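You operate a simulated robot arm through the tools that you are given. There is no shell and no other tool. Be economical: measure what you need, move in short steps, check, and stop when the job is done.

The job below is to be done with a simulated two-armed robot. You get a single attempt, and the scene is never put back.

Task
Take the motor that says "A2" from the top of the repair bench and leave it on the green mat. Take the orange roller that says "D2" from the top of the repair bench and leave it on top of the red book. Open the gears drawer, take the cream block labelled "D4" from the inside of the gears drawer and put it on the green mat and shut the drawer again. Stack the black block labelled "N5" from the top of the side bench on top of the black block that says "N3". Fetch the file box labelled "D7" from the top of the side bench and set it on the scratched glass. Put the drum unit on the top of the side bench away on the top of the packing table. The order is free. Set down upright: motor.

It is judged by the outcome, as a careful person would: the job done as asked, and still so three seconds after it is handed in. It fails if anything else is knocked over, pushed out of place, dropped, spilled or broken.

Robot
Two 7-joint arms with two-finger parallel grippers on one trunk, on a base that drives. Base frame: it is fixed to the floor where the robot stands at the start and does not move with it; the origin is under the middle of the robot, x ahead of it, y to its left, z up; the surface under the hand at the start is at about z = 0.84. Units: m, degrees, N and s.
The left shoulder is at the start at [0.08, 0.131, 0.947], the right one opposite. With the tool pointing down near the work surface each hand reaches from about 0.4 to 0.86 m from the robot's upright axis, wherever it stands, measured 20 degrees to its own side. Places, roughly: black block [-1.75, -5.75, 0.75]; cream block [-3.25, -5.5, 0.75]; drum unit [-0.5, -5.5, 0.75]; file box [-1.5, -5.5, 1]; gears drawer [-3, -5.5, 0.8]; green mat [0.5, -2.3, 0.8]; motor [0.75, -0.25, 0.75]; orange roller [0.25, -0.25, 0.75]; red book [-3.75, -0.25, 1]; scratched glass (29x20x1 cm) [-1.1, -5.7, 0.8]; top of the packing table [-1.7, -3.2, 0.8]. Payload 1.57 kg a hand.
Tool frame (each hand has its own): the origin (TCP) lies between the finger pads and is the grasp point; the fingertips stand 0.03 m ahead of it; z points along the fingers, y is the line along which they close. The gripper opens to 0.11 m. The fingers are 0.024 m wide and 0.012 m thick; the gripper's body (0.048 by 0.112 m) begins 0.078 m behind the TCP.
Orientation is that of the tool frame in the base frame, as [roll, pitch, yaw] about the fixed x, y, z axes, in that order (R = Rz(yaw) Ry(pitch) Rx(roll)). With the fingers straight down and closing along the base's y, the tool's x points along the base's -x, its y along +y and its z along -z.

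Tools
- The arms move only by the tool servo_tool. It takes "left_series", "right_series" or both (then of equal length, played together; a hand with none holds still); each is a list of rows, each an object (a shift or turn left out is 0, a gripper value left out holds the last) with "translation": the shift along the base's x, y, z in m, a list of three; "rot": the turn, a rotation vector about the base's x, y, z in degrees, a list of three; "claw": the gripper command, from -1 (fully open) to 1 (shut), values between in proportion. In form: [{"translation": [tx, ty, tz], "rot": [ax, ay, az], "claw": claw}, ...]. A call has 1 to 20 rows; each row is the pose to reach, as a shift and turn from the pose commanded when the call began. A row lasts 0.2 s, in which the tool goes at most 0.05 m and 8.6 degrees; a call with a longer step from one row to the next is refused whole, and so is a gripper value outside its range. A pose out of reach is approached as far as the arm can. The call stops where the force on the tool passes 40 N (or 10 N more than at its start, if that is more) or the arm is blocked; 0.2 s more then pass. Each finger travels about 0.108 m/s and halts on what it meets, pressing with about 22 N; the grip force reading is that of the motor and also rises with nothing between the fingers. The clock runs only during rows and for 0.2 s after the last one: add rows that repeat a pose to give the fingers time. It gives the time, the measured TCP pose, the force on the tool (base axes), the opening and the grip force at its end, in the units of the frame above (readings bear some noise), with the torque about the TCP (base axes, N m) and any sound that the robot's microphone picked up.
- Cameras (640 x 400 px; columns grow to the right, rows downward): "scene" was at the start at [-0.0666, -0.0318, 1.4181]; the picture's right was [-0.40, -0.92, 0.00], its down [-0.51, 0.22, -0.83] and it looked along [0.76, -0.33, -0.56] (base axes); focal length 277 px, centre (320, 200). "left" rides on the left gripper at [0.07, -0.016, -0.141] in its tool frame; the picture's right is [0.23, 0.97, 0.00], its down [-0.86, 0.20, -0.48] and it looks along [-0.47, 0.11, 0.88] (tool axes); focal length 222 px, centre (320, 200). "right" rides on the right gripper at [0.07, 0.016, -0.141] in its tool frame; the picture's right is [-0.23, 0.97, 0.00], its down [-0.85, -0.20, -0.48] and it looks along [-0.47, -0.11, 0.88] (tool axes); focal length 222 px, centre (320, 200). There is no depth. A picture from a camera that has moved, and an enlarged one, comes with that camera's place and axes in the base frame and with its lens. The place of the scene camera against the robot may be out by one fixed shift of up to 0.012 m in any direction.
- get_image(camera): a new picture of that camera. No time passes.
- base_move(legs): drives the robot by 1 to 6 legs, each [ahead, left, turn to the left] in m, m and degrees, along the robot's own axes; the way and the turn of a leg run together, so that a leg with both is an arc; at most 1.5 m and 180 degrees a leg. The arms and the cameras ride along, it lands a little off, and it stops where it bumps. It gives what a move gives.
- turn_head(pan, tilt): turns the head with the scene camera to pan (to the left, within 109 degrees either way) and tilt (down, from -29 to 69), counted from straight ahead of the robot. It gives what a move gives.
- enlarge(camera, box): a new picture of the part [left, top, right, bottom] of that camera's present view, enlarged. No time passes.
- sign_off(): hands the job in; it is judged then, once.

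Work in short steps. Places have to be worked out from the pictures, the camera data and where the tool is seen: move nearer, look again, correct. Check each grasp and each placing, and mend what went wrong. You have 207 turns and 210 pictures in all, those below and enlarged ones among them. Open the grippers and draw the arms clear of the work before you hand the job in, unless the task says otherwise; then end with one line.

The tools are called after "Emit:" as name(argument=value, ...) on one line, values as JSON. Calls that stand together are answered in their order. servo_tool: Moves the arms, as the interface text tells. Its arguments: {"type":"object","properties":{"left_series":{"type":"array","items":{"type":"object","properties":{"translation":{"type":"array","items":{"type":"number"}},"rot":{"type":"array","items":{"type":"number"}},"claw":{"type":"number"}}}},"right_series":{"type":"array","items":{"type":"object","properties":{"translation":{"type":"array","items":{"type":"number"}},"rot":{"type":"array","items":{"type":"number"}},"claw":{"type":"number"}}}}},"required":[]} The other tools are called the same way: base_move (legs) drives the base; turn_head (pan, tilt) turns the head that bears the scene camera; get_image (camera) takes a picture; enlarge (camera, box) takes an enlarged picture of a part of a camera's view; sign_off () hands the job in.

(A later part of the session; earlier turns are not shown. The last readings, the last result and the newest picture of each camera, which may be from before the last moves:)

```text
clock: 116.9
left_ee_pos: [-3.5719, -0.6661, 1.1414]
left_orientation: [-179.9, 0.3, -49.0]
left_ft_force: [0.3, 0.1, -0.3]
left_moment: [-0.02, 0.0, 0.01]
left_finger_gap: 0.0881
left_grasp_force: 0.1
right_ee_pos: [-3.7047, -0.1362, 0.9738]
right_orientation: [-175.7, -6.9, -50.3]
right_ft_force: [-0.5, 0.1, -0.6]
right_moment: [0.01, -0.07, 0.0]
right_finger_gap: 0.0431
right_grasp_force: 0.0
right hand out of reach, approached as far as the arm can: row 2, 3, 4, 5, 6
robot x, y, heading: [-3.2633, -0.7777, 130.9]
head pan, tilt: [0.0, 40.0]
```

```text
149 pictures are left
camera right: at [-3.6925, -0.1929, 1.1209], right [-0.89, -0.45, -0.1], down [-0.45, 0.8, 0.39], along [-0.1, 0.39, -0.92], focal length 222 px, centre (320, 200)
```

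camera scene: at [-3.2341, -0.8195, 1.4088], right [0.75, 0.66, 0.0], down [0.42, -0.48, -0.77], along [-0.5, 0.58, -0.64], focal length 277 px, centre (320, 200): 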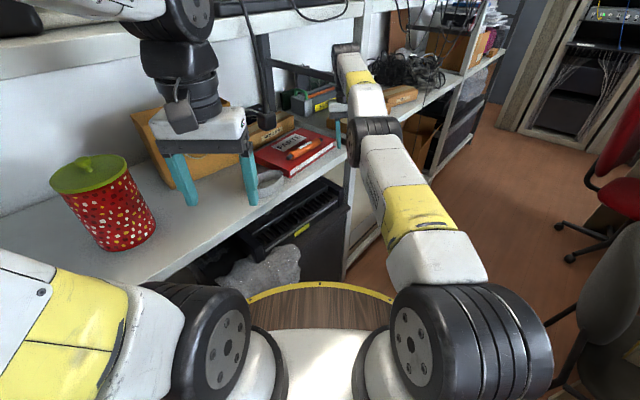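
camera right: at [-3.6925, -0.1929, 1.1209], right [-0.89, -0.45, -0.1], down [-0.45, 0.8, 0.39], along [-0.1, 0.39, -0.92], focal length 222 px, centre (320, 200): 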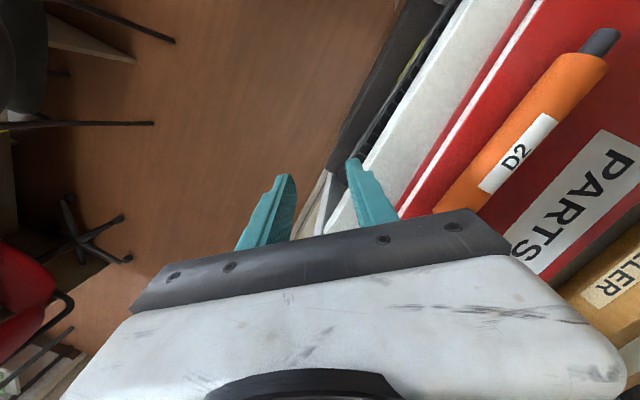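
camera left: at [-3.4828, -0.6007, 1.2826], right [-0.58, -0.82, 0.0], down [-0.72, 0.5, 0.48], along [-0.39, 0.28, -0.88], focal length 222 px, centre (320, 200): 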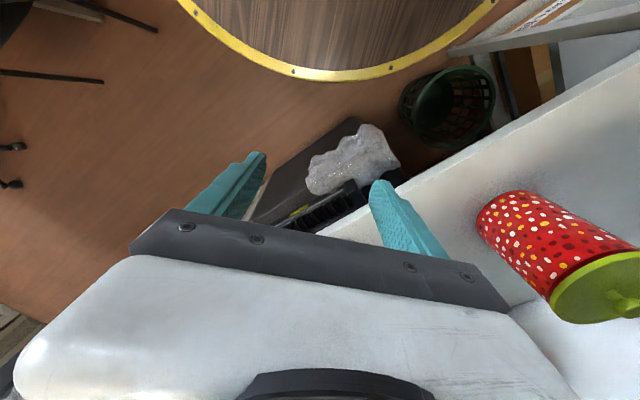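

Lowering worked; the arm is simply fully stretched. I back the base 0.12 m along its heading to pull it clear, away from shelf and chairs.

Emit:
base_move(legs=[[-0.12, 0, 0]])

Emit:
servo_tool(right_series=[{"translation": [0.02, -0.025, 0.01]}, {"translation": [0.04, -0.05, 0.03]}, {"translation": [0.06, -0.075, 0.05]}, {"translation": [0.08, -0.1, 0.07]}])

Emit:
get_image(camera="scene")

```text
clock: 118.2
left_ee_pos: [-3.4925, -0.7561, 1.1413]
left_orientation: [-180.0, 0.3, -49.0]
left_ft_force: [0.0, -0.3, 0.1]
left_moment: [-0.02, 0.01, 0.02]
left_finger_gap: 0.0882
left_grasp_force: 0.1
right_ee_pos: [-3.6242, -0.2269, 0.9745]
right_orientation: [-175.7, -6.9, -50.4]
right_ft_force: [0.7, -0.7, 0.2]
right_moment: [-0.01, 0.0, -0.01]
right_finger_gap: 0.0429
right_grasp_force: 0.0
robot x, y, heading: [-3.1829, -0.8753, 130.9]
head pan, tilt: [0.0, 40.0]
```

```text
clock: 119.2
left_ee_pos: [-3.4931, -0.757, 1.141]
left_orientation: [-179.9, 0.3, -49.0]
left_ft_force: [-0.2, 0.9, -1.0]
left_moment: [0.01, 0.01, -0.03]
left_finger_gap: 0.088
left_grasp_force: 0.1
right_ee_pos: [-3.6229, -0.2538, 1.059]
right_orientation: [-175.8, -6.9, -50.4]
right_ft_force: [-0.4, -0.8, 0.1]
right_moment: [0.01, 0.0, -0.03]
right_finger_gap: 0.043
right_grasp_force: 0.0
right hand out of reach, approached as far as the arm can: row 1, 2, 3, 4
robot x, y, heading: [-3.184, -0.8711, 130.8]
head pan, tilt: [0.0, 40.0]
```

```text
148 pictures are left
camera scene: at [-3.155, -0.9106, 1.4088], right [0.75, 0.66, 0.0], down [0.42, -0.49, -0.77], along [-0.5, 0.58, -0.64], focal length 277 px, centre (320, 200)
```

scene: 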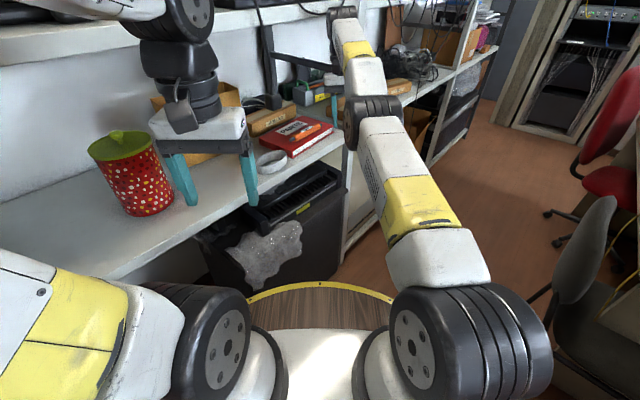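

The roller still lies on the book. To get the arm out of its stretched configuration, I sweep the hand sideways to the robot's right front.

Emit:
servo_tool(right_series=[{"translation": [0.04, 0, 0.01]}, {"translation": [0.08, 0.0, 0.01]}, {"translation": [0.12, 0.0, 0.02]}, {"translation": [0.16, 0.01, 0.02]}, {"translation": [0.2, 0.01, 0.03]}, {"translation": [0.24, 0.01, 0.03]}, {"translation": [0.28, 0.02, 0.04]}, {"translation": [0.32, 0.02, 0.04]}, {"translation": [0.36, 0.02, 0.04]}])

Emit:
get_image(camera="scene")

```text
clock: 121.2
left_ee_pos: [-3.4934, -0.7572, 1.142]
left_orientation: [-179.9, 0.3, -48.9]
left_ft_force: [-0.4, 0.1, 0.1]
left_moment: [0.01, -0.04, 0.01]
left_finger_gap: 0.088
left_grasp_force: 0.1
right_ee_pos: [-3.3329, -0.0793, 1.1346]
right_orientation: [-175.8, -6.9, -50.4]
right_ft_force: [-0.4, -0.3, 0.4]
right_moment: [0.02, 0.02, 0.03]
right_finger_gap: 0.0427
right_grasp_force: 0.0
right hand out of reach, approached as far as the arm can: row 1, 2, 3, 4, 5, 6, 7, 8, 9
robot x, y, heading: [-3.1798, -0.8722, 131.1]
head pan, tilt: [0.0, 40.0]
```

```text
147 pictures are left
camera scene: at [-3.1552, -0.9109, 1.4088], right [0.75, 0.66, 0.0], down [0.42, -0.48, -0.77], along [-0.5, 0.58, -0.64], focal length 277 px, centre (320, 200)
```

scene: 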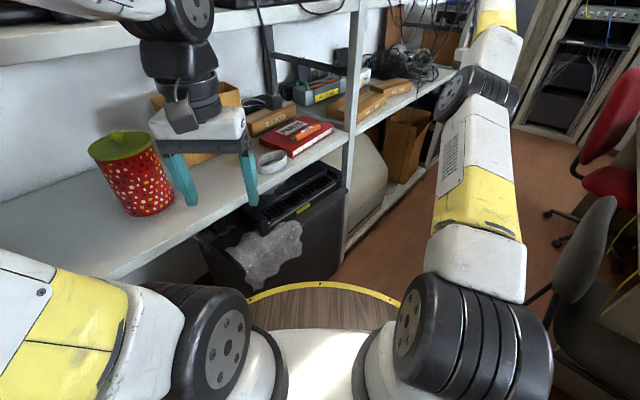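

The arm is free in the aisle but still straight. I command a large inward retraction, with the tool brought vertical again.

Emit:
servo_tool(right_series=[{"translation": [0.007, -0.04, -0.01]}, {"translation": [0.014, -0.08, -0.02]}, {"translation": [0.021, -0.12, -0.03]}, {"translation": [0.028, -0.16, -0.04]}, {"translation": [0.035, -0.2, -0.05]}, {"translation": [0.042, -0.24, -0.06]}, {"translation": [0.049, -0.28, -0.07]}, {"translation": [0.056, -0.32, -0.08]}, {"translation": [0.063, -0.36, -0.08]}, {"translation": [0.063, -0.36, -0.08]}, {"translation": [0.063, -0.36, -0.08]}])

Emit:
get_image(camera="scene")

```text
clock: 123.5
left_ee_pos: [-3.493, -0.7558, 1.144]
left_orientation: [-180.0, 0.4, -48.8]
left_ft_force: [0.2, 0.4, 0.8]
left_moment: [-0.01, 0.01, 0.01]
left_finger_gap: 0.088
left_grasp_force: 0.1
right_ee_pos: [-3.447, -0.1333, 1.1333]
right_orientation: [-175.7, -6.7, -50.5]
right_ft_force: [0.4, -0.2, 0.7]
right_moment: [0.0, -0.04, -0.05]
right_finger_gap: 0.0429
right_grasp_force: 0.1
right hand out of reach, approached as far as the arm can: row 1, 2, 3, 4, 5, 6, 7, 8, 9, 10, 11
robot x, y, heading: [-3.1835, -0.8766, 130.8]
head pan, tilt: [0.0, 40.0]
```

```text
146 pictures are left
camera scene: at [-3.1549, -0.9106, 1.4088], right [0.75, 0.66, 0.0], down [0.42, -0.49, -0.77], along [-0.5, 0.58, -0.64], focal length 277 px, centre (320, 200)
```

scene: 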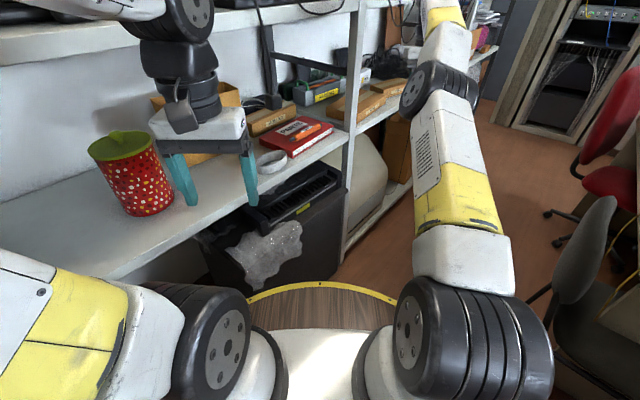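

The elbow is stuck straight. Lowering was the direction that worked before, so I go straight down 0.2 m here (open floor) and then inward.

Emit:
servo_tool(right_series=[{"translation": [0, 0, -0.04]}, {"translation": [0, 0, -0.08]}, {"translation": [0, 0, -0.12]}, {"translation": [0, 0, -0.16]}, {"translation": [0, 0, -0.2]}, {"translation": [0, 0, -0.2]}])

Emit:
get_image(camera="scene")

```text
clock: 125.0
left_ee_pos: [-3.4932, -0.7558, 1.1417]
left_orientation: [-179.9, 0.3, -49.0]
left_ft_force: [0.9, 1.1, 0.1]
left_moment: [-0.03, 0.03, 0.01]
left_finger_gap: 0.0879
left_grasp_force: 0.1
right_ee_pos: [-3.4618, -0.0895, 0.9427]
right_orientation: [-175.6, -7.1, -50.5]
right_ft_force: [-0.6, -0.5, -0.1]
right_moment: [-0.02, 0.01, -0.01]
right_finger_gap: 0.0432
right_grasp_force: 0.1
right hand out of reach, approached as far as the arm can: row 1, 2, 3, 4, 5, 6
robot x, y, heading: [-3.1818, -0.8718, 130.9]
head pan, tilt: [0.0, 40.0]
```

```text
145 pictures are left
camera scene: at [-3.1549, -0.9106, 1.4088], right [0.75, 0.66, 0.0], down [0.42, -0.49, -0.77], along [-0.5, 0.58, -0.64], focal length 277 px, centre (320, 200)
```

scene: 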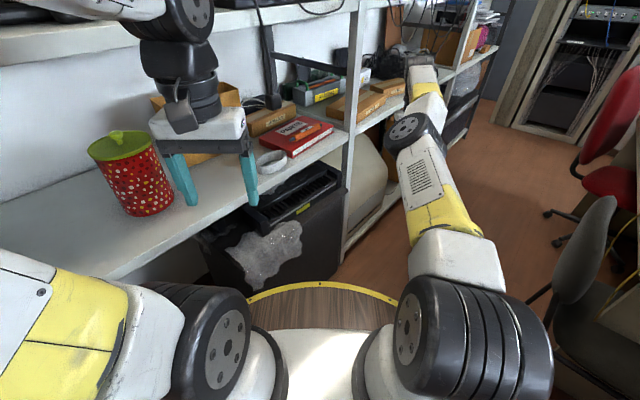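

Now I try the inward move from this lower pose.

Emit:
servo_tool(right_series=[{"translation": [0.014, -0.04, -0.01]}, {"translation": [0.028, -0.08, -0.01]}, {"translation": [0.042, -0.12, -0.01]}, {"translation": [0.056, -0.16, 0]}])

```text
clock: 126.0
left_ee_pos: [-3.4918, -0.7565, 1.1417]
left_orientation: [-179.9, 0.2, -48.9]
left_ft_force: [0.6, -0.7, 0.5]
left_moment: [0.03, 0.01, -0.02]
left_finger_gap: 0.0882
left_grasp_force: 0.1
right_ee_pos: [-3.4857, -0.1052, 0.9501]
right_orientation: [-175.7, -7.0, -50.5]
right_ft_force: [-0.3, 0.2, -0.5]
right_moment: [0.04, 0.0, 0.02]
right_finger_gap: 0.0428
right_grasp_force: 0.0
right hand out of reach, approached as far as the arm can: row 1, 2, 3, 4
robot x, y, heading: [-3.1779, -0.87, 131.0]
head pan, tilt: [0.0, 40.0]
```

The tool is tilted back about 8° toward the robot, which stretches the arm further. I level it, overshooting slightly outward, while holding position.

Emit:
servo_tool(right_series=[{"rot": [2, 6, 0]}, {"rot": [4, 9, 0]}, {"rot": [8, 12, 0]}, {"rot": [12, 14, 0]}, {"rot": [16, 16, 0]}, {"rot": [16, 16, 0], "translation": [0.014, -0.04, 0]}, {"rot": [16, 16, 0], "translation": [0.028, -0.08, 0]}])

Emit:
enlarge(camera="scene", box=[340, 20, 560, 400])

```text
clock: 127.5
left_ee_pos: [-3.493, -0.7568, 1.1427]
left_orientation: [-179.9, 0.4, -49.0]
left_ft_force: [0.1, -0.3, 0.8]
left_moment: [-0.02, -0.02, -0.01]
left_finger_gap: 0.0879
left_grasp_force: 0.0
right_ee_pos: [-3.5374, -0.0298, 0.967]
right_orientation: [-177.9, 15.5, -50.6]
right_ft_force: [-0.2, 0.2, 0.9]
right_moment: [0.0, -0.01, 0.01]
right_finger_gap: 0.043
right_grasp_force: 0.0
right hand out of reach, approached as far as the arm can: row 1, 2, 3, 4, 5, 6, 7
robot x, y, heading: [-3.1828, -0.8699, 131.0]
head pan, tilt: [0.0, 40.0]
```

```text
1.05 times, centred on (450, 210) of scene (not enlarged: the box is as wide or as high as the picture)
camera zoom: at [-3.155, -0.9107, 1.4088], right [0.75, 0.66, 0.0], down [0.42, -0.49, -0.77], along [-0.5, 0.58, -0.64], focal length 292 px, centre (183, 190)
```

zoom: 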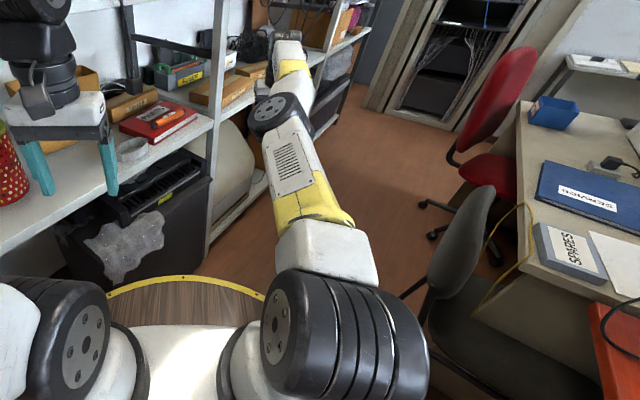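

The elbow is at its straight limit; raising then lowering far should make it flex again. I raise the hand in the open aisle first.

Emit:
servo_tool(right_series=[{"translation": [0.01, -0.01, 0.04], "rot": [-4, -4, 0]}, {"translation": [0.02, -0.02, 0.08], "rot": [-8, -8, 0]}, {"translation": [0.03, -0.03, 0.12], "rot": [-10, -10, 0]}, {"translation": [0.04, -0.04, 0.16], "rot": [-10, -10, 0]}, {"translation": [0.05, -0.06, 0.2], "rot": [-10, -10, 0]}, {"translation": [0.06, -0.08, 0.24], "rot": [-10, -10, 0]}, {"translation": [0.07, -0.1, 0.28], "rot": [-10, -10, 0]}, {"translation": [0.08, -0.12, 0.32], "rot": [-10, -10, 0]}, {"translation": [0.09, -0.14, 0.36], "rot": [-10, -10, 0]}, {"translation": [0.1, -0.16, 0.4], "rot": [-10, -10, 0]}])

Emit:
servo_tool(right_series=[{"translation": [0, 0, -0.045]}, {"translation": [0, 0, -0.09]}, {"translation": [0, 0, -0.135]}, {"translation": [0, 0, -0.18]}, {"translation": [0, 0, -0.225]}, {"translation": [0, 0, -0.27]}, {"translation": [0, 0, -0.315]}, {"translation": [0, 0, -0.36]}, {"translation": [0, 0, -0.4]}])

Emit:
get_image(camera="scene")

```text
clock: 129.8
left_ee_pos: [-3.4925, -0.7551, 1.1413]
left_orientation: [-179.9, 0.3, -49.0]
left_ft_force: [-0.2, -0.3, 0.1]
left_moment: [0.0, -0.02, 0.02]
left_finger_gap: 0.088
left_grasp_force: 0.1
right_ee_pos: [-3.4369, -0.1795, 1.2771]
right_orientation: [-176.4, 1.6, -50.3]
right_ft_force: [0.0, 0.2, 0.2]
right_moment: [0.02, -0.04, 0.01]
right_finger_gap: 0.0429
right_grasp_force: 0.0
right hand out of reach, approached as far as the arm can: row 1, 2, 3, 4, 5, 6, 7, 8, 9, 10
robot x, y, heading: [-3.1817, -0.8734, 130.8]
head pan, tilt: [0.0, 40.0]
```

```text
clock: 131.8
left_ee_pos: [-3.4932, -0.7559, 1.1419]
left_orientation: [-179.8, 0.4, -49.0]
left_ft_force: [-0.7, 0.0, -0.5]
left_moment: [0.02, 0.03, 0.0]
left_finger_gap: 0.0881
left_grasp_force: 0.0
right_ee_pos: [-3.4388, -0.1798, 0.8749]
right_orientation: [-176.6, 1.6, -50.4]
right_ft_force: [1.1, 0.1, -0.1]
right_moment: [0.0, -0.02, 0.03]
right_finger_gap: 0.0429
right_grasp_force: 0.0
robot x, y, heading: [-3.1823, -0.8736, 131.0]
head pan, tilt: [0.0, 40.0]
```

```text
143 pictures are left
camera scene: at [-3.1547, -0.9109, 1.4087], right [0.75, 0.66, 0.0], down [0.42, -0.49, -0.77], along [-0.5, 0.58, -0.64], focal length 277 px, centre (320, 200)
```

scene: 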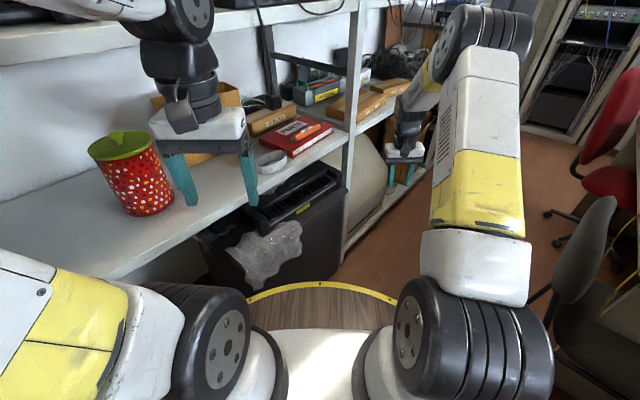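

The elbow bends again. I bring the right hand to a carry pose and level it.

Emit:
servo_tool(right_series=[{"translation": [0.02, -0.025, 0.03], "rot": [-1, 0.5, 0]}, {"translation": [0.04, -0.05, 0.06], "rot": [-2, 1, 0]}, {"translation": [0.06, -0.075, 0.09], "rot": [-3, 1.5, 0]}, {"translation": [0.08, -0.1, 0.12], "rot": [-3.4, 1.6, 0]}, {"translation": [0.1, -0.125, 0.15], "rot": [-3.4, 1.6, 0]}, {"translation": [0.12, -0.15, 0.18], "rot": [-3.4, 1.6, 0]}, {"translation": [0.14, -0.175, 0.21], "rot": [-3.4, 1.6, 0]}, {"translation": [0.16, -0.2, 0.24], "rot": [-3.4, 1.6, 0]}, {"translation": [0.17, -0.213, 0.27], "rot": [-3.4, 1.6, 0]}])

Emit:
enlarge(camera="scene", box=[220, 80, 380, 180])

```text
clock: 133.8
left_ee_pos: [-3.493, -0.7553, 1.1427]
left_orientation: [-179.9, 0.3, -48.9]
left_ft_force: [0.1, 0.2, 0.2]
left_moment: [-0.04, -0.01, 0.01]
left_finger_gap: 0.0881
left_grasp_force: 0.0
right_ee_pos: [-3.269, -0.3938, 1.1463]
right_orientation: [-179.9, -0.1, -50.4]
right_ft_force: [-0.6, 0.4, -0.4]
right_moment: [-0.05, -0.01, 0.01]
right_finger_gap: 0.0429
right_grasp_force: 0.1
robot x, y, heading: [-3.1789, -0.8703, 130.8]
head pan, tilt: [0.0, 40.0]
```

```text
4.00 times, centred on (300, 130) of scene
camera zoom: at [-3.155, -0.9104, 1.4088], right [0.75, 0.66, 0.0], down [0.42, -0.49, -0.77], along [-0.5, 0.58, -0.64], focal length 1110 px, centre (400, 480)
```

zoom: 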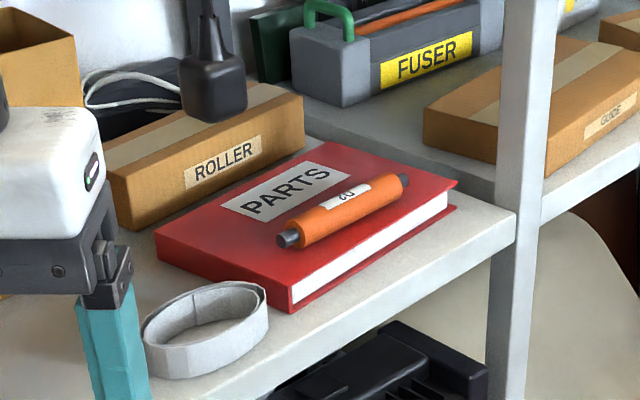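

The roller is well settled on the book. Now to the side bench: turn to face +y, reverse down the aisle to y≈−2.2, then turn around and look.

Emit:
base_move(legs=[[0, 0, -40.8], [-1.35, 0.07, 0], [0, -0.13, 0], [0, 0, -180]])

Emit:
turn_head(pan=15, tilt=20)

Emit:
get_image(camera="scene")

```text
clock: 150.7
left_ee_pos: [-2.9482, -2.5247, 1.1424]
left_orientation: [-179.9, 0.3, 91.1]
left_ft_force: [-0.6, 0.3, 0.1]
left_moment: [-0.01, -0.04, -0.02]
left_finger_gap: 0.0876
left_grasp_force: 0.0
right_ee_pos: [-3.3552, -2.6585, 1.1452]
right_orientation: [-180.0, 0.0, 89.7]
right_ft_force: [-0.3, -0.8, -0.3]
right_moment: [0.04, 0.01, 0.0]
right_finger_gap: 0.0428
right_grasp_force: 0.0
robot x, y, heading: [-3.1115, -2.2384, -89.0]
head pan, tilt: [0.0, 40.0]
```

```text
clock: 151.5
left_ee_pos: [-2.9489, -2.526, 1.143]
left_orientation: [-179.9, 0.3, 91.1]
left_ft_force: [0.4, -0.5, 0.6]
left_moment: [0.06, -0.01, -0.05]
left_finger_gap: 0.088
left_grasp_force: 0.0
right_ee_pos: [-3.3545, -2.6586, 1.1442]
right_orientation: [-179.9, 0.0, 89.6]
right_ft_force: [0.2, -0.6, 0.2]
right_moment: [0.03, -0.02, -0.01]
right_finger_gap: 0.043
right_grasp_force: 0.0
robot x, y, heading: [-3.112, -2.2372, -88.7]
head pan, tilt: [15.0, 20.0]
```

```text
141 pictures are left
camera scene: at [-3.0976, -2.1823, 1.4401], right [-0.96, -0.28, 0.0], down [-0.09, 0.33, -0.94], along [0.26, -0.9, -0.34], focal length 277 px, centre (320, 200)
```

scene: 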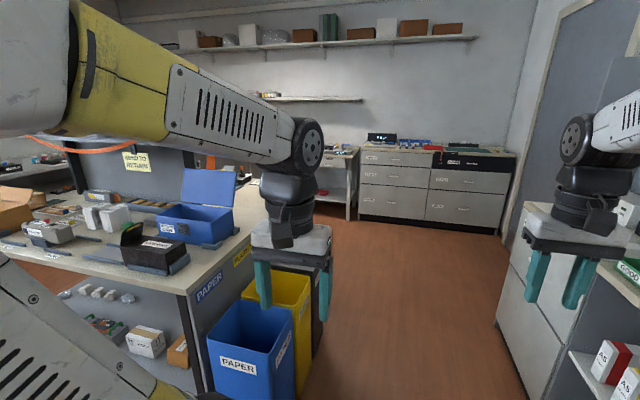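

The way ahead is between the bins (x≈−2.74) and the white cabinet (x≈−3.8). I shift right slightly and drive to the drawers.

Emit:
base_move(legs=[[0, -0.14, -1], [1.5, 0, 0], [0.25, 0, 0]])

Emit:
turn_head(pan=0, tilt=25)

Emit:
get_image(camera="scene")

Emit:
turn_head(pan=50, tilt=20)

Emit:
get_image(camera="scene")

```text
clock: 161.2
left_ee_pos: [-3.0849, -4.268, 1.1427]
left_orientation: [-179.9, 0.3, 90.5]
left_ft_force: [-0.1, 0.6, -0.5]
left_moment: [-0.01, -0.02, 0.0]
left_finger_gap: 0.088
left_grasp_force: 0.0
right_ee_pos: [-3.4927, -4.3981, 1.1452]
right_orientation: [180.0, 0.0, 89.0]
right_ft_force: [-0.4, 0.5, 0.4]
right_moment: [0.01, -0.02, 0.0]
right_finger_gap: 0.0427
right_grasp_force: 0.1
robot x, y, heading: [-3.2483, -3.9781, -89.8]
head pan, tilt: [15.0, 20.0]
```

```text
clock: 162.0
left_ee_pos: [-3.0845, -4.2685, 1.1419]
left_orientation: [-179.9, 0.3, 90.5]
left_ft_force: [-0.5, 0.0, 0.2]
left_moment: [0.01, -0.02, 0.0]
left_finger_gap: 0.0882
left_grasp_force: 0.0
right_ee_pos: [-3.4913, -4.3975, 1.1452]
right_orientation: [-179.9, 0.0, 89.0]
right_ft_force: [0.6, 0.0, -0.2]
right_moment: [0.04, 0.01, -0.03]
right_finger_gap: 0.043
right_grasp_force: 0.0
robot x, y, heading: [-3.2443, -3.9773, -89.7]
head pan, tilt: [0.0, 25.0]
```

```text
140 pictures are left
camera scene: at [-3.2533, -3.9277, 1.4321], right [-1.0, -0.01, 0.0], down [0.0, 0.42, -0.91], along [0.01, -0.91, -0.42], focal length 277 px, centre (320, 200)
```

scene: 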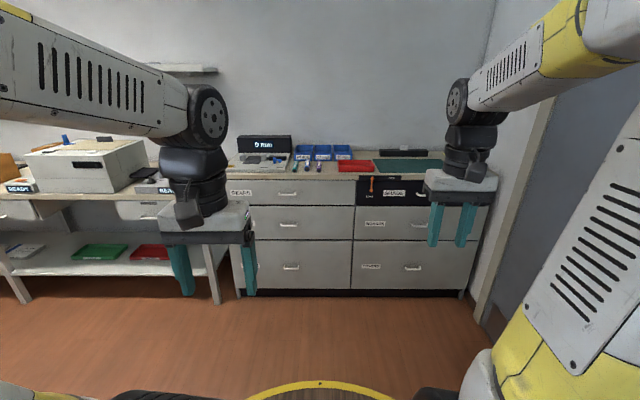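

```text
clock: 163.2
left_ee_pos: [-3.0846, -4.2701, 1.1418]
left_orientation: [-179.9, 0.3, 90.5]
left_ft_force: [-0.5, -0.1, -0.7]
left_moment: [-0.02, -0.01, -0.01]
left_finger_gap: 0.088
left_grasp_force: 0.0
right_ee_pos: [-3.4916, -4.3981, 1.1454]
right_orientation: [180.0, 0.1, 88.9]
right_ft_force: [1.1, 1.1, 0.8]
right_moment: [0.01, -0.03, -0.03]
right_finger_gap: 0.043
right_grasp_force: 0.0
robot x, y, heading: [-3.2429, -3.9793, -89.5]
head pan, tilt: [50.0, 20.0]
```

```text
139 pictures are left
camera scene: at [-3.1823, -3.8949, 1.4402], right [-0.64, -0.77, 0.0], down [-0.26, 0.22, -0.94], along [0.72, -0.6, -0.34], focal length 277 px, centre (320, 200)
```

scene: 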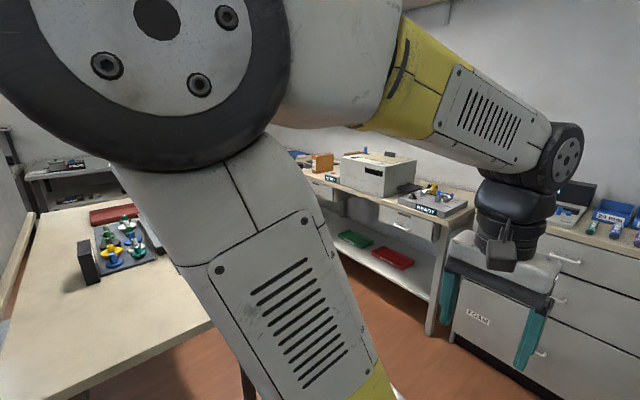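

The cabinet has six labelled drawers. I turn back and read the labels.

Emit:
turn_head(pan=0, tilt=30)

Emit:
enlarge(camera="scene", box=[210, 110, 500, 290])

```text
clock: 164.4
left_ee_pos: [-3.0849, -4.2687, 1.1415]
left_orientation: [-179.9, 0.3, 90.5]
left_ft_force: [0.4, -0.2, -0.6]
left_moment: [-0.01, -0.03, 0.01]
left_finger_gap: 0.088
left_grasp_force: 0.1
right_ee_pos: [-3.4919, -4.3984, 1.1454]
right_orientation: [-179.9, -0.1, 89.0]
right_ft_force: [0.2, -0.2, 0.5]
right_moment: [0.0, 0.02, 0.01]
right_finger_gap: 0.0431
right_grasp_force: 0.1
robot x, y, heading: [-3.2457, -3.9806, -89.8]
head pan, tilt: [0.0, 30.0]
```

```text
2.21 times, centred on (355, 200) of scene
camera zoom: at [-3.2533, -3.926, 1.4241], right [-1.0, -0.01, 0.0], down [0.0, 0.5, -0.87], along [0.01, -0.87, -0.5], focal length 612 px, centre (243, 200)
```

zoom: 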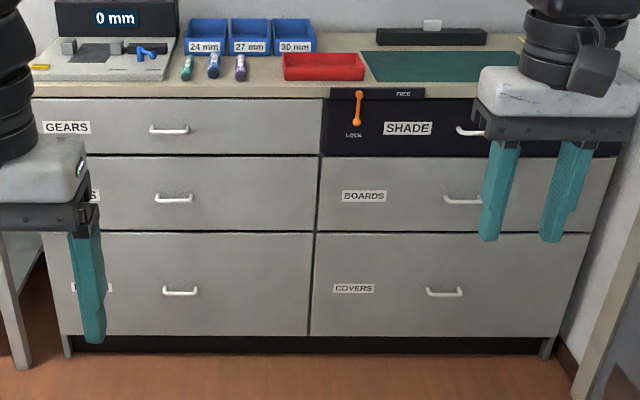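

The GEARS drawer is the top-left one, with its handle near (−3.05, −5.40, 0.79). I drive closer.

Emit:
base_move(legs=[[0.67, 0.04, 0]])

Emit:
turn_head(pan=10, tilt=40)

Emit:
get_image(camera="scene")

Emit:
get_image(camera="left")

```text
clock: 168.1
left_ee_pos: [-3.037, -4.9472, 1.1424]
left_orientation: [-179.9, 0.3, 90.8]
left_ft_force: [-0.2, 0.9, 0.3]
left_moment: [-0.01, 0.0, 0.0]
left_finger_gap: 0.0883
left_grasp_force: 0.1
right_ee_pos: [-3.443, -5.0785, 1.1455]
right_orientation: [-180.0, -0.1, 89.3]
right_ft_force: [0.4, 0.1, 0.4]
right_moment: [0.0, 0.0, -0.04]
right_finger_gap: 0.043
right_grasp_force: 0.1
robot x, y, heading: [-3.1986, -4.657, -89.4]
head pan, tilt: [0.0, 30.0]
```

```text
clock: 168.8
left_ee_pos: [-3.0361, -4.947, 1.1422]
left_orientation: [-179.9, 0.3, 90.9]
left_ft_force: [0.3, 0.9, -0.6]
left_moment: [-0.01, 0.02, 0.04]
left_finger_gap: 0.0881
left_grasp_force: 0.0
right_ee_pos: [-3.4425, -5.0774, 1.1456]
right_orientation: [-179.9, 0.0, 89.3]
right_ft_force: [0.3, -0.5, 0.5]
right_moment: [-0.01, 0.01, -0.02]
right_finger_gap: 0.0429
right_grasp_force: 0.1
robot x, y, heading: [-3.1961, -4.6592, -89.2]
head pan, tilt: [10.0, 40.0]
```

```text
137 pictures are left
camera scene: at [-3.1921, -4.5975, 1.4088], right [-0.98, -0.19, 0.0], down [-0.12, 0.63, -0.77], along [0.14, -0.75, -0.64], focal length 277 px, centre (320, 200)
```

scene: 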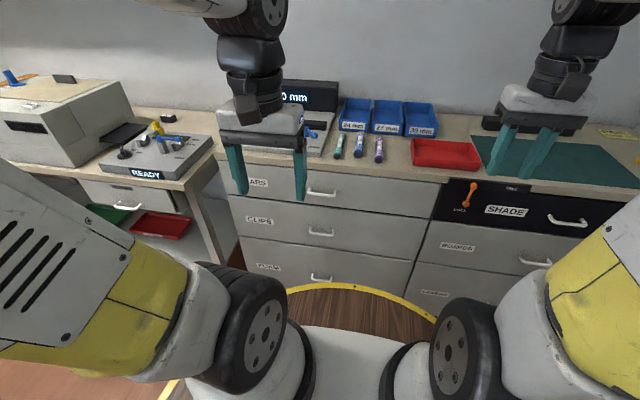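

```text
136 pictures are left
camera left: at [-3.054, -4.8771, 1.2821], right [0.97, 0.24, 0.0], down [0.21, -0.85, 0.48], along [0.11, -0.47, -0.88], focal length 222 px, centre (320, 200)
```

left: 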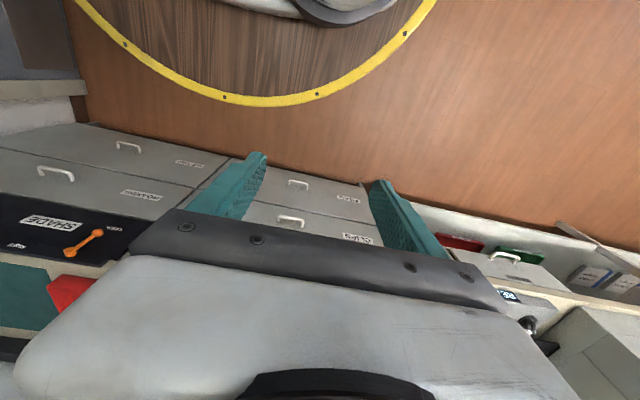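

The handle's two sightlines meet near (−3.05, −5.35, 0.80). I back 0.15 m, then turn the left tool to point forward with vertical closing while moving in front of the handle.

Emit:
base_move(legs=[[-0.15, 0, 0]])

Emit:
servo_tool(left_series=[{"rot": [-4.9, -4.9, -4.9], "translation": [0, -0.02, 0], "claw": -0.4}, {"rot": [-9.8, -9.8, -9.8], "translation": [0, -0.04, 0]}, {"rot": [-14.7, -14.7, -14.7], "translation": [0, -0.06, -0.02]}, {"rot": [-19.6, -19.6, -19.6], "translation": [0, -0.09, -0.04]}, {"rot": [-24.5, -24.5, -24.5], "translation": [0, -0.12, -0.06]}, {"rot": [-29.4, -29.4, -29.4], "translation": [-0.005, -0.15, -0.08]}, {"rot": [-34.3, -34.3, -34.3], "translation": [-0.005, -0.18, -0.1]}, {"rot": [-39.2, -39.2, -39.2], "translation": [-0.005, -0.2, -0.12]}, {"rot": [-44.1, -44.1, -44.1], "translation": [-0.01, -0.22, -0.14]}, {"rot": [-49, -49, -49], "translation": [-0.01, -0.24, -0.16]}, {"rot": [-53.9, -53.9, -53.9], "translation": [-0.01, -0.26, -0.18]}, {"rot": [-58.8, -58.8, -58.8], "translation": [-0.01, -0.28, -0.2]}, {"rot": [-63.7, -63.7, -63.7], "translation": [-0.01, -0.3, -0.22]}, {"rot": [-68.6, -68.6, -68.6], "translation": [-0.014, -0.3, -0.24]}, {"rot": [-69.3, -69.3, -69.3], "translation": [-0.014, -0.3, -0.26]}])

Emit:
get_image(camera="scene")

Emit:
get_image(camera="left")

```text
clock: 170.2
left_ee_pos: [-3.0377, -4.7978, 1.1421]
left_orientation: [-179.9, 0.2, 90.8]
left_ft_force: [0.4, -0.5, 0.2]
left_moment: [0.01, 0.01, -0.02]
left_finger_gap: 0.0883
left_grasp_force: 0.1
right_ee_pos: [-3.4441, -4.9289, 1.1458]
right_orientation: [-179.9, 0.0, 89.4]
right_ft_force: [0.6, -0.5, -0.4]
right_moment: [0.03, 0.03, 0.0]
right_finger_gap: 0.0429
right_grasp_force: 0.0
robot x, y, heading: [-3.1999, -4.5066, -89.3]
head pan, tilt: [10.0, 40.0]
```

```text
clock: 173.4
left_ee_pos: [-3.0517, -5.0976, 0.881]
left_orientation: [90.1, 0.8, -0.4]
left_ft_force: [-0.1, 0.5, 0.3]
left_moment: [0.06, 0.02, 0.02]
left_finger_gap: 0.077
left_grasp_force: 0.1
left hand out of reach, approached as far as the arm can: row 6, 7, 8, 9, 10, 11, 12
right_ee_pos: [-3.444, -4.9299, 1.1455]
right_orientation: [-179.9, 0.0, 89.4]
right_ft_force: [-0.4, -0.3, -0.3]
right_moment: [-0.03, -0.03, -0.02]
right_finger_gap: 0.0429
right_grasp_force: 0.1
robot x, y, heading: [-3.1993, -4.5082, -89.0]
head pan, tilt: [10.0, 40.0]
```

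```text
135 pictures are left
camera scene: at [-3.1942, -4.4484, 1.4088], right [-0.98, -0.19, 0.0], down [-0.12, 0.63, -0.77], along [0.14, -0.75, -0.64], focal length 277 px, centre (320, 200)
```

scene: 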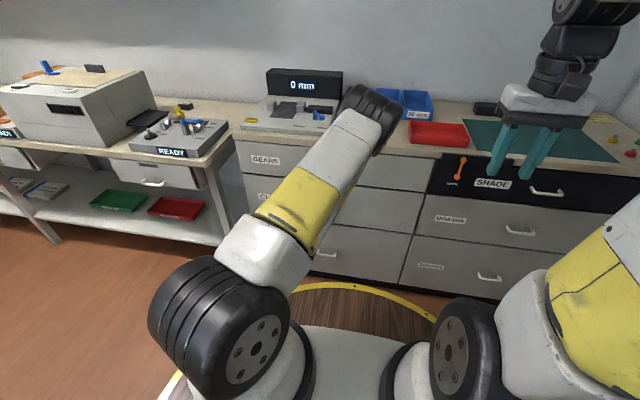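

```text
134 pictures are left
camera left: at [-2.9826, -4.9572, 0.8637], right [0.24, 0.0, 0.97], down [-0.85, 0.48, 0.21], along [-0.47, -0.87, 0.11], focal length 222 px, centre (320, 200)
```

left: 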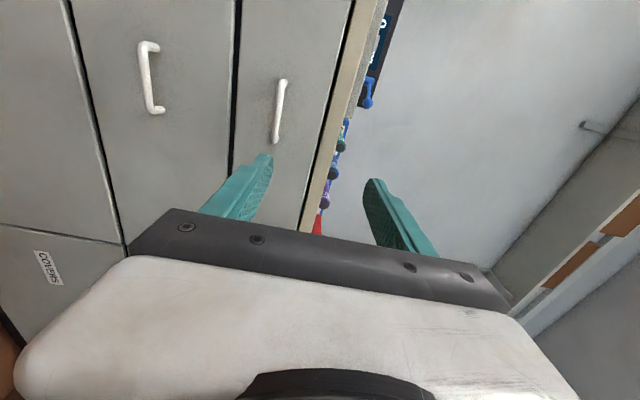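

Orientation reached; the handle triangulates to about (−3.045, −5.35, 0.807). I approach to 10 cm short of it and look again.

Emit:
servo_tool(left_series=[{"translation": [0.002, -0.02, -0.02]}, {"translation": [0.004, -0.05, -0.04]}, {"translation": [0.005, -0.08, -0.06]}, {"translation": [0.005, -0.11, -0.074]}, {"translation": [0.005, -0.15, -0.074]}])

Emit:
get_image(camera="left")

```text
clock: 174.6
left_ee_pos: [-3.0455, -5.2477, 0.808]
left_orientation: [90.2, 0.8, -0.3]
left_ft_force: [-0.5, -0.1, 0.0]
left_moment: [0.02, 0.0, -0.02]
left_finger_gap: 0.077
left_grasp_force: 0.1
right_ee_pos: [-3.4442, -4.9296, 1.1457]
right_orientation: [180.0, 0.0, 89.4]
right_ft_force: [-0.5, -0.1, -0.1]
right_moment: [0.01, 0.0, 0.0]
right_finger_gap: 0.0429
right_grasp_force: 0.0
robot x, y, heading: [-3.2008, -4.5094, -88.8]
head pan, tilt: [10.0, 40.0]
```

```text
133 pictures are left
camera left: at [-2.9765, -5.1073, 0.79], right [0.24, 0.0, 0.97], down [-0.85, 0.48, 0.21], along [-0.47, -0.88, 0.11], focal length 222 px, centre (320, 200)
```

left: 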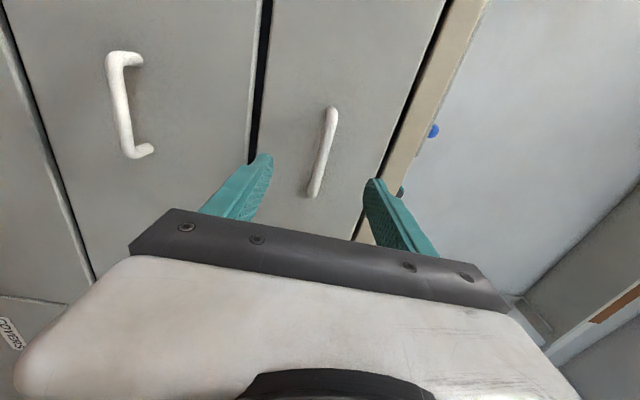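

The handle is confirmed at (−3.045, −5.346, 0.809), well aligned. I move in and close on it.

Emit:
servo_tool(left_series=[{"translation": [0, -0.03, 0]}, {"translation": [0, -0.06, 0.001]}, {"translation": [0, -0.075, 0.001]}, {"translation": [0, -0.085, 0.001]}, {"translation": [0, -0.085, 0.001], "claw": 1}, {"translation": [0, -0.085, 0.001], "claw": 1}, {"translation": [0, -0.085, 0.001], "claw": 1}, {"translation": [0, -0.085, 0.001], "claw": 1}])

Emit:
get_image(camera="left")

```text
clock: 176.4
left_ee_pos: [-3.0466, -5.3335, 0.8096]
left_orientation: [90.0, 0.8, -0.3]
left_ft_force: [1.6, -1.0, 5.7]
left_moment: [0.05, -0.73, -0.06]
left_finger_gap: 0.0118
left_grasp_force: 29.5
right_ee_pos: [-3.4453, -4.929, 1.1459]
right_orientation: [-179.8, 0.0, 89.4]
right_ft_force: [0.1, 0.6, 0.7]
right_moment: [-0.02, 0.0, 0.04]
right_finger_gap: 0.0428
right_grasp_force: 0.1
robot x, y, heading: [-3.2, -4.509, -89.4]
head pan, tilt: [10.0, 40.0]
```

```text
132 pictures are left
camera left: at [-2.9772, -5.1926, 0.7917], right [0.24, 0.0, 0.97], down [-0.85, 0.48, 0.21], along [-0.47, -0.88, 0.11], focal length 222 px, centre (320, 200)
```

left: 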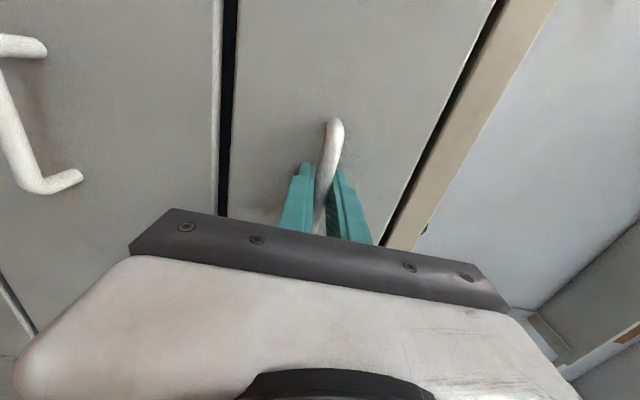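

The handle is gripped (12 mm bar). I pull the drawer out slowly.

Emit:
servo_tool(left_series=[{"translation": [0, 0.01, 0]}, {"translation": [0, 0.025, 0]}, {"translation": [0, 0.045, 0]}, {"translation": [0, 0.065, 0]}, {"translation": [0, 0.085, 0]}, {"translation": [0, 0.105, 0]}, {"translation": [0, 0.125, 0]}, {"translation": [0, 0.145, 0]}, {"translation": [0, 0.165, 0]}, {"translation": [0, 0.185, 0]}, {"translation": [0, 0.205, 0]}, {"translation": [0, 0.22, 0]}])

Emit:
get_image(camera="scene")

```text
clock: 179.0
left_ee_pos: [-3.0472, -5.1108, 0.8103]
left_orientation: [89.9, 0.8, -0.3]
left_ft_force: [-1.4, -0.3, 26.9]
left_moment: [0.01, -0.75, -0.4]
left_finger_gap: 0.0119
left_grasp_force: 28.9
right_ee_pos: [-3.445, -4.9287, 1.1457]
right_orientation: [-179.9, 0.0, 89.5]
right_ft_force: [-0.4, 0.3, 0.1]
right_moment: [0.01, -0.01, 0.04]
right_finger_gap: 0.0432
right_grasp_force: 0.0
robot x, y, heading: [-3.2032, -4.506, -89.1]
head pan, tilt: [10.0, 40.0]
```

```text
131 pictures are left
camera scene: at [-3.1944, -4.4479, 1.4087], right [-0.98, -0.19, 0.0], down [-0.12, 0.63, -0.77], along [0.14, -0.75, -0.64], focal length 277 px, centre (320, 200)
```

scene: 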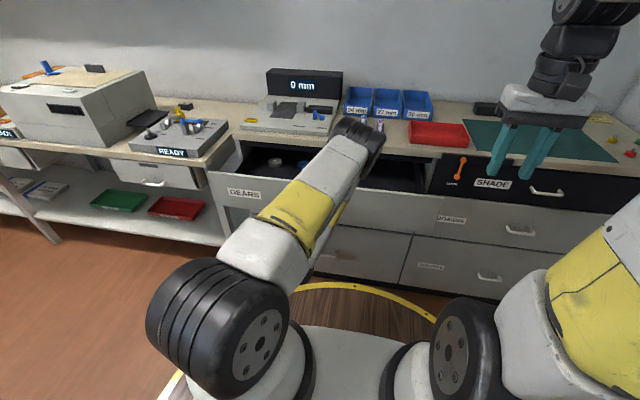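

The drawer is 0.22 m out. I pull 5 cm more, then take the right hand over the opening to look inside.

Emit:
servo_tool(left_series=[{"translation": [0, 0.015, -0.001]}, {"translation": [0, 0.03, -0.002]}, {"translation": [0, 0.045, -0.002]}, {"translation": [0, 0.055, -0.002]}, {"translation": [0, 0.055, -0.002]}, {"translation": [0, 0.055, -0.002]}], right_series=[{"translation": [0.03, -0.02, 0]}, {"translation": [0.06, -0.05, 0]}, {"translation": [0.09, -0.08, 0]}, {"translation": [0.12, -0.1, 0]}, {"translation": [0.15, -0.12, 0]}, {"translation": [0.17, -0.14, 0]}])

Emit:
get_image(camera="right")

Emit:
get_image(camera="scene")

```text
clock: 179.6
left_ee_pos: [-3.0467, -5.0878, 0.8106]
left_orientation: [89.8, 0.8, -0.3]
left_ft_force: [-0.6, 0.4, 3.3]
left_moment: [0.05, -0.78, 0.29]
left_finger_gap: 0.012
left_grasp_force: 29.9
right_ee_pos: [-3.3951, -4.9685, 1.1457]
right_orientation: [-179.9, -0.1, 89.3]
right_ft_force: [0.7, 0.2, 0.5]
right_moment: [-0.02, 0.02, -0.03]
right_finger_gap: 0.0428
right_grasp_force: 0.0
robot x, y, heading: [-3.199, -4.5086, -89.3]
head pan, tilt: [10.0, 40.0]
stopped in row 2 (left hand): the force on the tool passed its limit at 44 N (the readings are from after the stop); the commanded pose is now the measured one
```

```text
130 pictures are left
camera right: at [-3.3789, -4.8988, 1.2867], right [0.97, -0.24, 0.0], down [-0.21, -0.85, 0.48], along [-0.12, -0.47, -0.88], focal length 222 px, centre (320, 200)
```

right: 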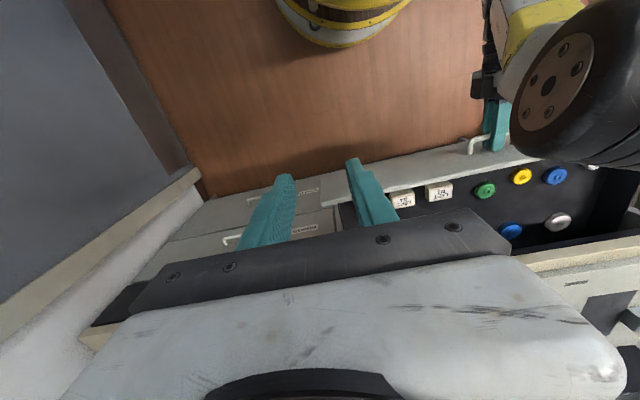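

```text
129 pictures are left
camera scene: at [-3.1942, -4.4483, 1.4087], right [-0.98, -0.19, 0.0], down [-0.12, 0.63, -0.77], along [0.14, -0.75, -0.64], focal length 277 px, centre (320, 200)
```

scene: 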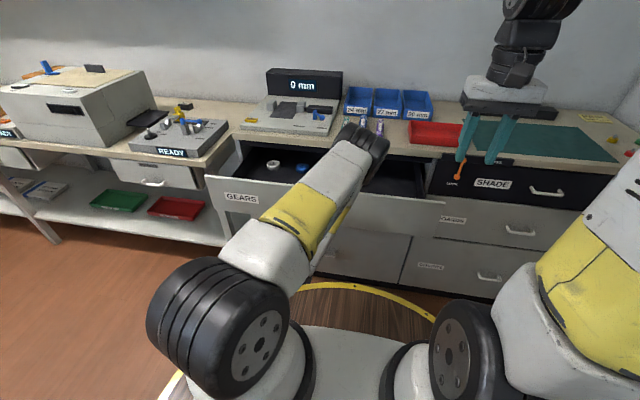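

The drawer is at its stop. Two cream blocks are inside near the front; I enlarge their labels.

Emit:
enlarge(camera="right", box=[340, 150, 500, 250])

```text
4.00 times, centred on (420, 200) of right
camera zoom: at [-3.3789, -4.8988, 1.2867], right [0.97, -0.24, 0.0], down [-0.21, -0.85, 0.48], along [-0.12, -0.47, -0.88], focal length 888 px, centre (-80, 200)
```

zoom: 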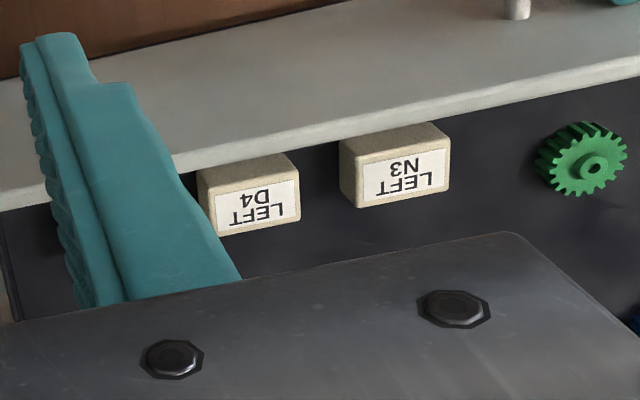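

D4 is the left-hand cream block, near (−3.235, −5.22). I release the handle and withdraw the left arm to the left, clear of the drawer.

Emit:
servo_tool(left_series=[{"claw": -0.4}, {"claw": -0.4}, {"claw": -0.4}, {"translation": [0, 0.03, 0]}, {"translation": [0, 0.06, 0]}, {"translation": [0.02, 0.09, 0.01]}, {"translation": [0.06, 0.1, 0.03]}, {"translation": [0.1, 0.1, 0.05]}, {"translation": [0.14, 0.1, 0.08]}, {"translation": [0.18, 0.1, 0.1]}, {"translation": [0.2, 0.1, 0.12]}])

Emit:
get_image(camera="scene")

```text
clock: 182.0
left_ee_pos: [-2.8813, -5.0477, 0.9011]
left_orientation: [89.9, 0.7, 0.4]
left_ft_force: [-0.5, -0.3, 0.4]
left_moment: [0.01, 0.01, -0.01]
left_finger_gap: 0.0769
left_grasp_force: 0.2
left hand out of reach, approached as far as the arm can: row 9, 10, 11
right_ee_pos: [-3.3962, -4.9684, 1.1445]
right_orientation: [-179.9, 0.0, 89.4]
right_ft_force: [-0.2, 0.3, -0.2]
right_moment: [0.02, -0.02, -0.03]
right_finger_gap: 0.0425
right_grasp_force: 0.0
robot x, y, heading: [-3.1988, -4.5079, -89.3]
head pan, tilt: [10.0, 40.0]
```

```text
127 pictures are left
camera scene: at [-3.1943, -4.4485, 1.4088], right [-0.98, -0.19, 0.0], down [-0.12, 0.63, -0.77], along [0.14, -0.75, -0.64], focal length 277 px, centre (320, 200)
```

scene: 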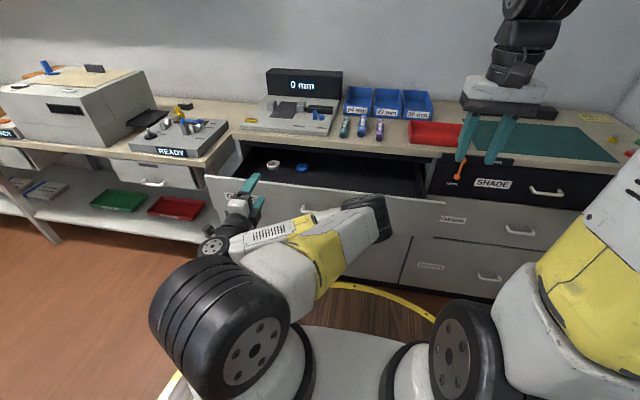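

The opening is clear. I bring the right hand over D4 for a close look.

Emit:
servo_tool(right_series=[{"translation": [0.02, -0.03, 0], "claw": -0.27}, {"translation": [0.045, -0.065, -0.02]}, {"translation": [0.07, -0.1, -0.045]}, {"translation": [0.095, -0.135, -0.07]}, {"translation": [0.12, -0.17, -0.095]}, {"translation": [0.14, -0.2, -0.12]}, {"translation": [0.16, -0.235, -0.145]}, {"translation": [0.16, -0.235, -0.145]}])

Emit:
get_image(camera="right")

```text
clock: 183.8
left_ee_pos: [-2.8826, -5.0458, 0.9023]
left_orientation: [89.8, 0.6, 0.1]
left_ft_force: [-0.2, -0.3, -0.6]
left_moment: [0.0, -0.02, 0.03]
left_finger_gap: 0.0769
left_grasp_force: 0.0
right_ee_pos: [-3.2345, -5.2047, 1.001]
right_orientation: [-179.8, 0.1, 89.3]
right_ft_force: [0.9, 0.0, -0.7]
right_moment: [-0.01, -0.01, 0.02]
right_finger_gap: 0.07
right_grasp_force: 0.0
robot x, y, heading: [-3.2008, -4.5094, -89.1]
head pan, tilt: [10.0, 40.0]
```

```text
126 pictures are left
camera right: at [-3.2176, -5.134, 1.1415], right [0.97, -0.24, 0.0], down [-0.21, -0.85, 0.48], along [-0.11, -0.46, -0.88], focal length 222 px, centre (320, 200)
```

right: 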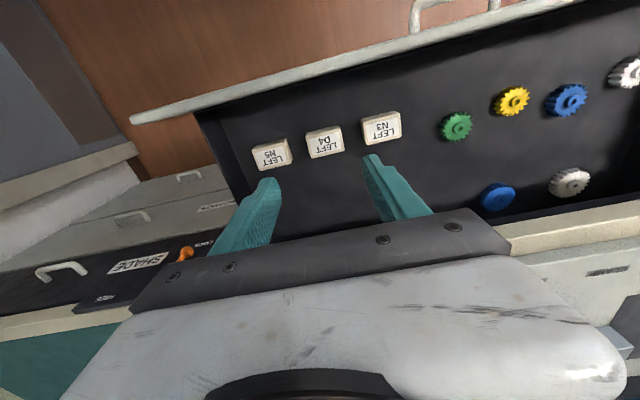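

D4 sits between two other blocks; its top centre is at about (−3.233, −5.221, 0.782). I zoom to measure the gaps.

Emit:
enlarge(camera="right", box=[240, 90, 420, 190])

```text
3.56 times, centred on (330, 140) of right
camera zoom: at [-3.2176, -5.134, 1.1415], right [0.97, -0.24, 0.0], down [-0.21, -0.85, 0.48], along [-0.11, -0.46, -0.88], focal length 790 px, centre (284, 413)
```

zoom: 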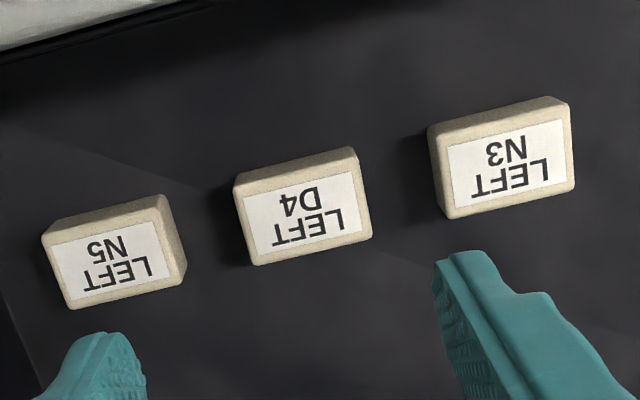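

Gripping along y (depth ≈37 mm) gives the most room. I rotate the right tool 90° above D4 and part-lower.

Emit:
servo_tool(right_series=[{"rot": [0, 0, 8.2], "claw": -0.13}, {"rot": [0, 0, 16.4]}, {"rot": [0, 0, 24.6]}, {"rot": [0, 0, 32.8]}, {"rot": [0, 0, 41]}, {"rot": [0, 0, 49.2]}, {"rot": [0, 0, 57.4], "translation": [0, -0.005, -0.01]}, {"rot": [0, 0, 65.6], "translation": [0.001, -0.01, -0.03]}, {"rot": [0, 0, 73.8], "translation": [0.001, -0.014, -0.05]}, {"rot": [0, 0, 82], "translation": [0.001, -0.016, -0.07]}, {"rot": [0, 0, 89.5], "translation": [0.001, -0.016, -0.09]}, {"rot": [0, 0, 89.5], "translation": [0.001, -0.016, -0.1]}])

Emit:
get_image(camera="right")

```text
clock: 186.4
left_ee_pos: [-2.8833, -5.0468, 0.9016]
left_orientation: [89.9, 0.7, 0.2]
left_ft_force: [-0.1, 0.2, -0.6]
left_moment: [0.04, -0.03, 0.01]
left_finger_gap: 0.077
left_grasp_force: 0.0
right_ee_pos: [-3.2338, -5.2207, 0.9009]
right_orientation: [-179.9, 0.1, 179.1]
right_ft_force: [0.2, 0.1, -0.7]
right_moment: [-0.02, 0.04, -0.02]
right_finger_gap: 0.0623
right_grasp_force: 0.0
robot x, y, heading: [-3.2003, -4.5058, -89.2]
head pan, tilt: [10.0, 40.0]
```

```text
124 pictures are left
camera right: at [-3.3041, -5.2024, 1.0412], right [0.24, 0.97, 0.0], down [0.85, -0.21, 0.48], along [0.46, -0.12, -0.88], focal length 222 px, centre (320, 200)
```

right: 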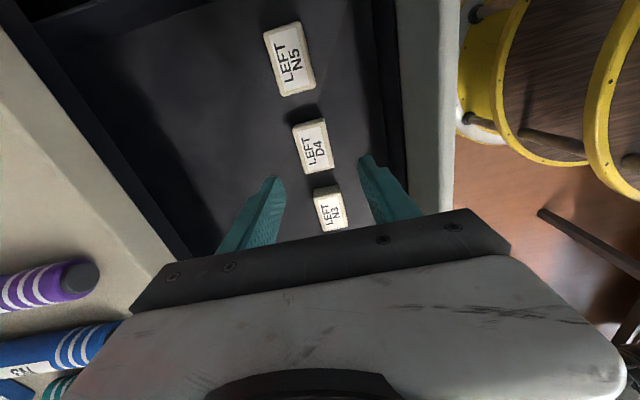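

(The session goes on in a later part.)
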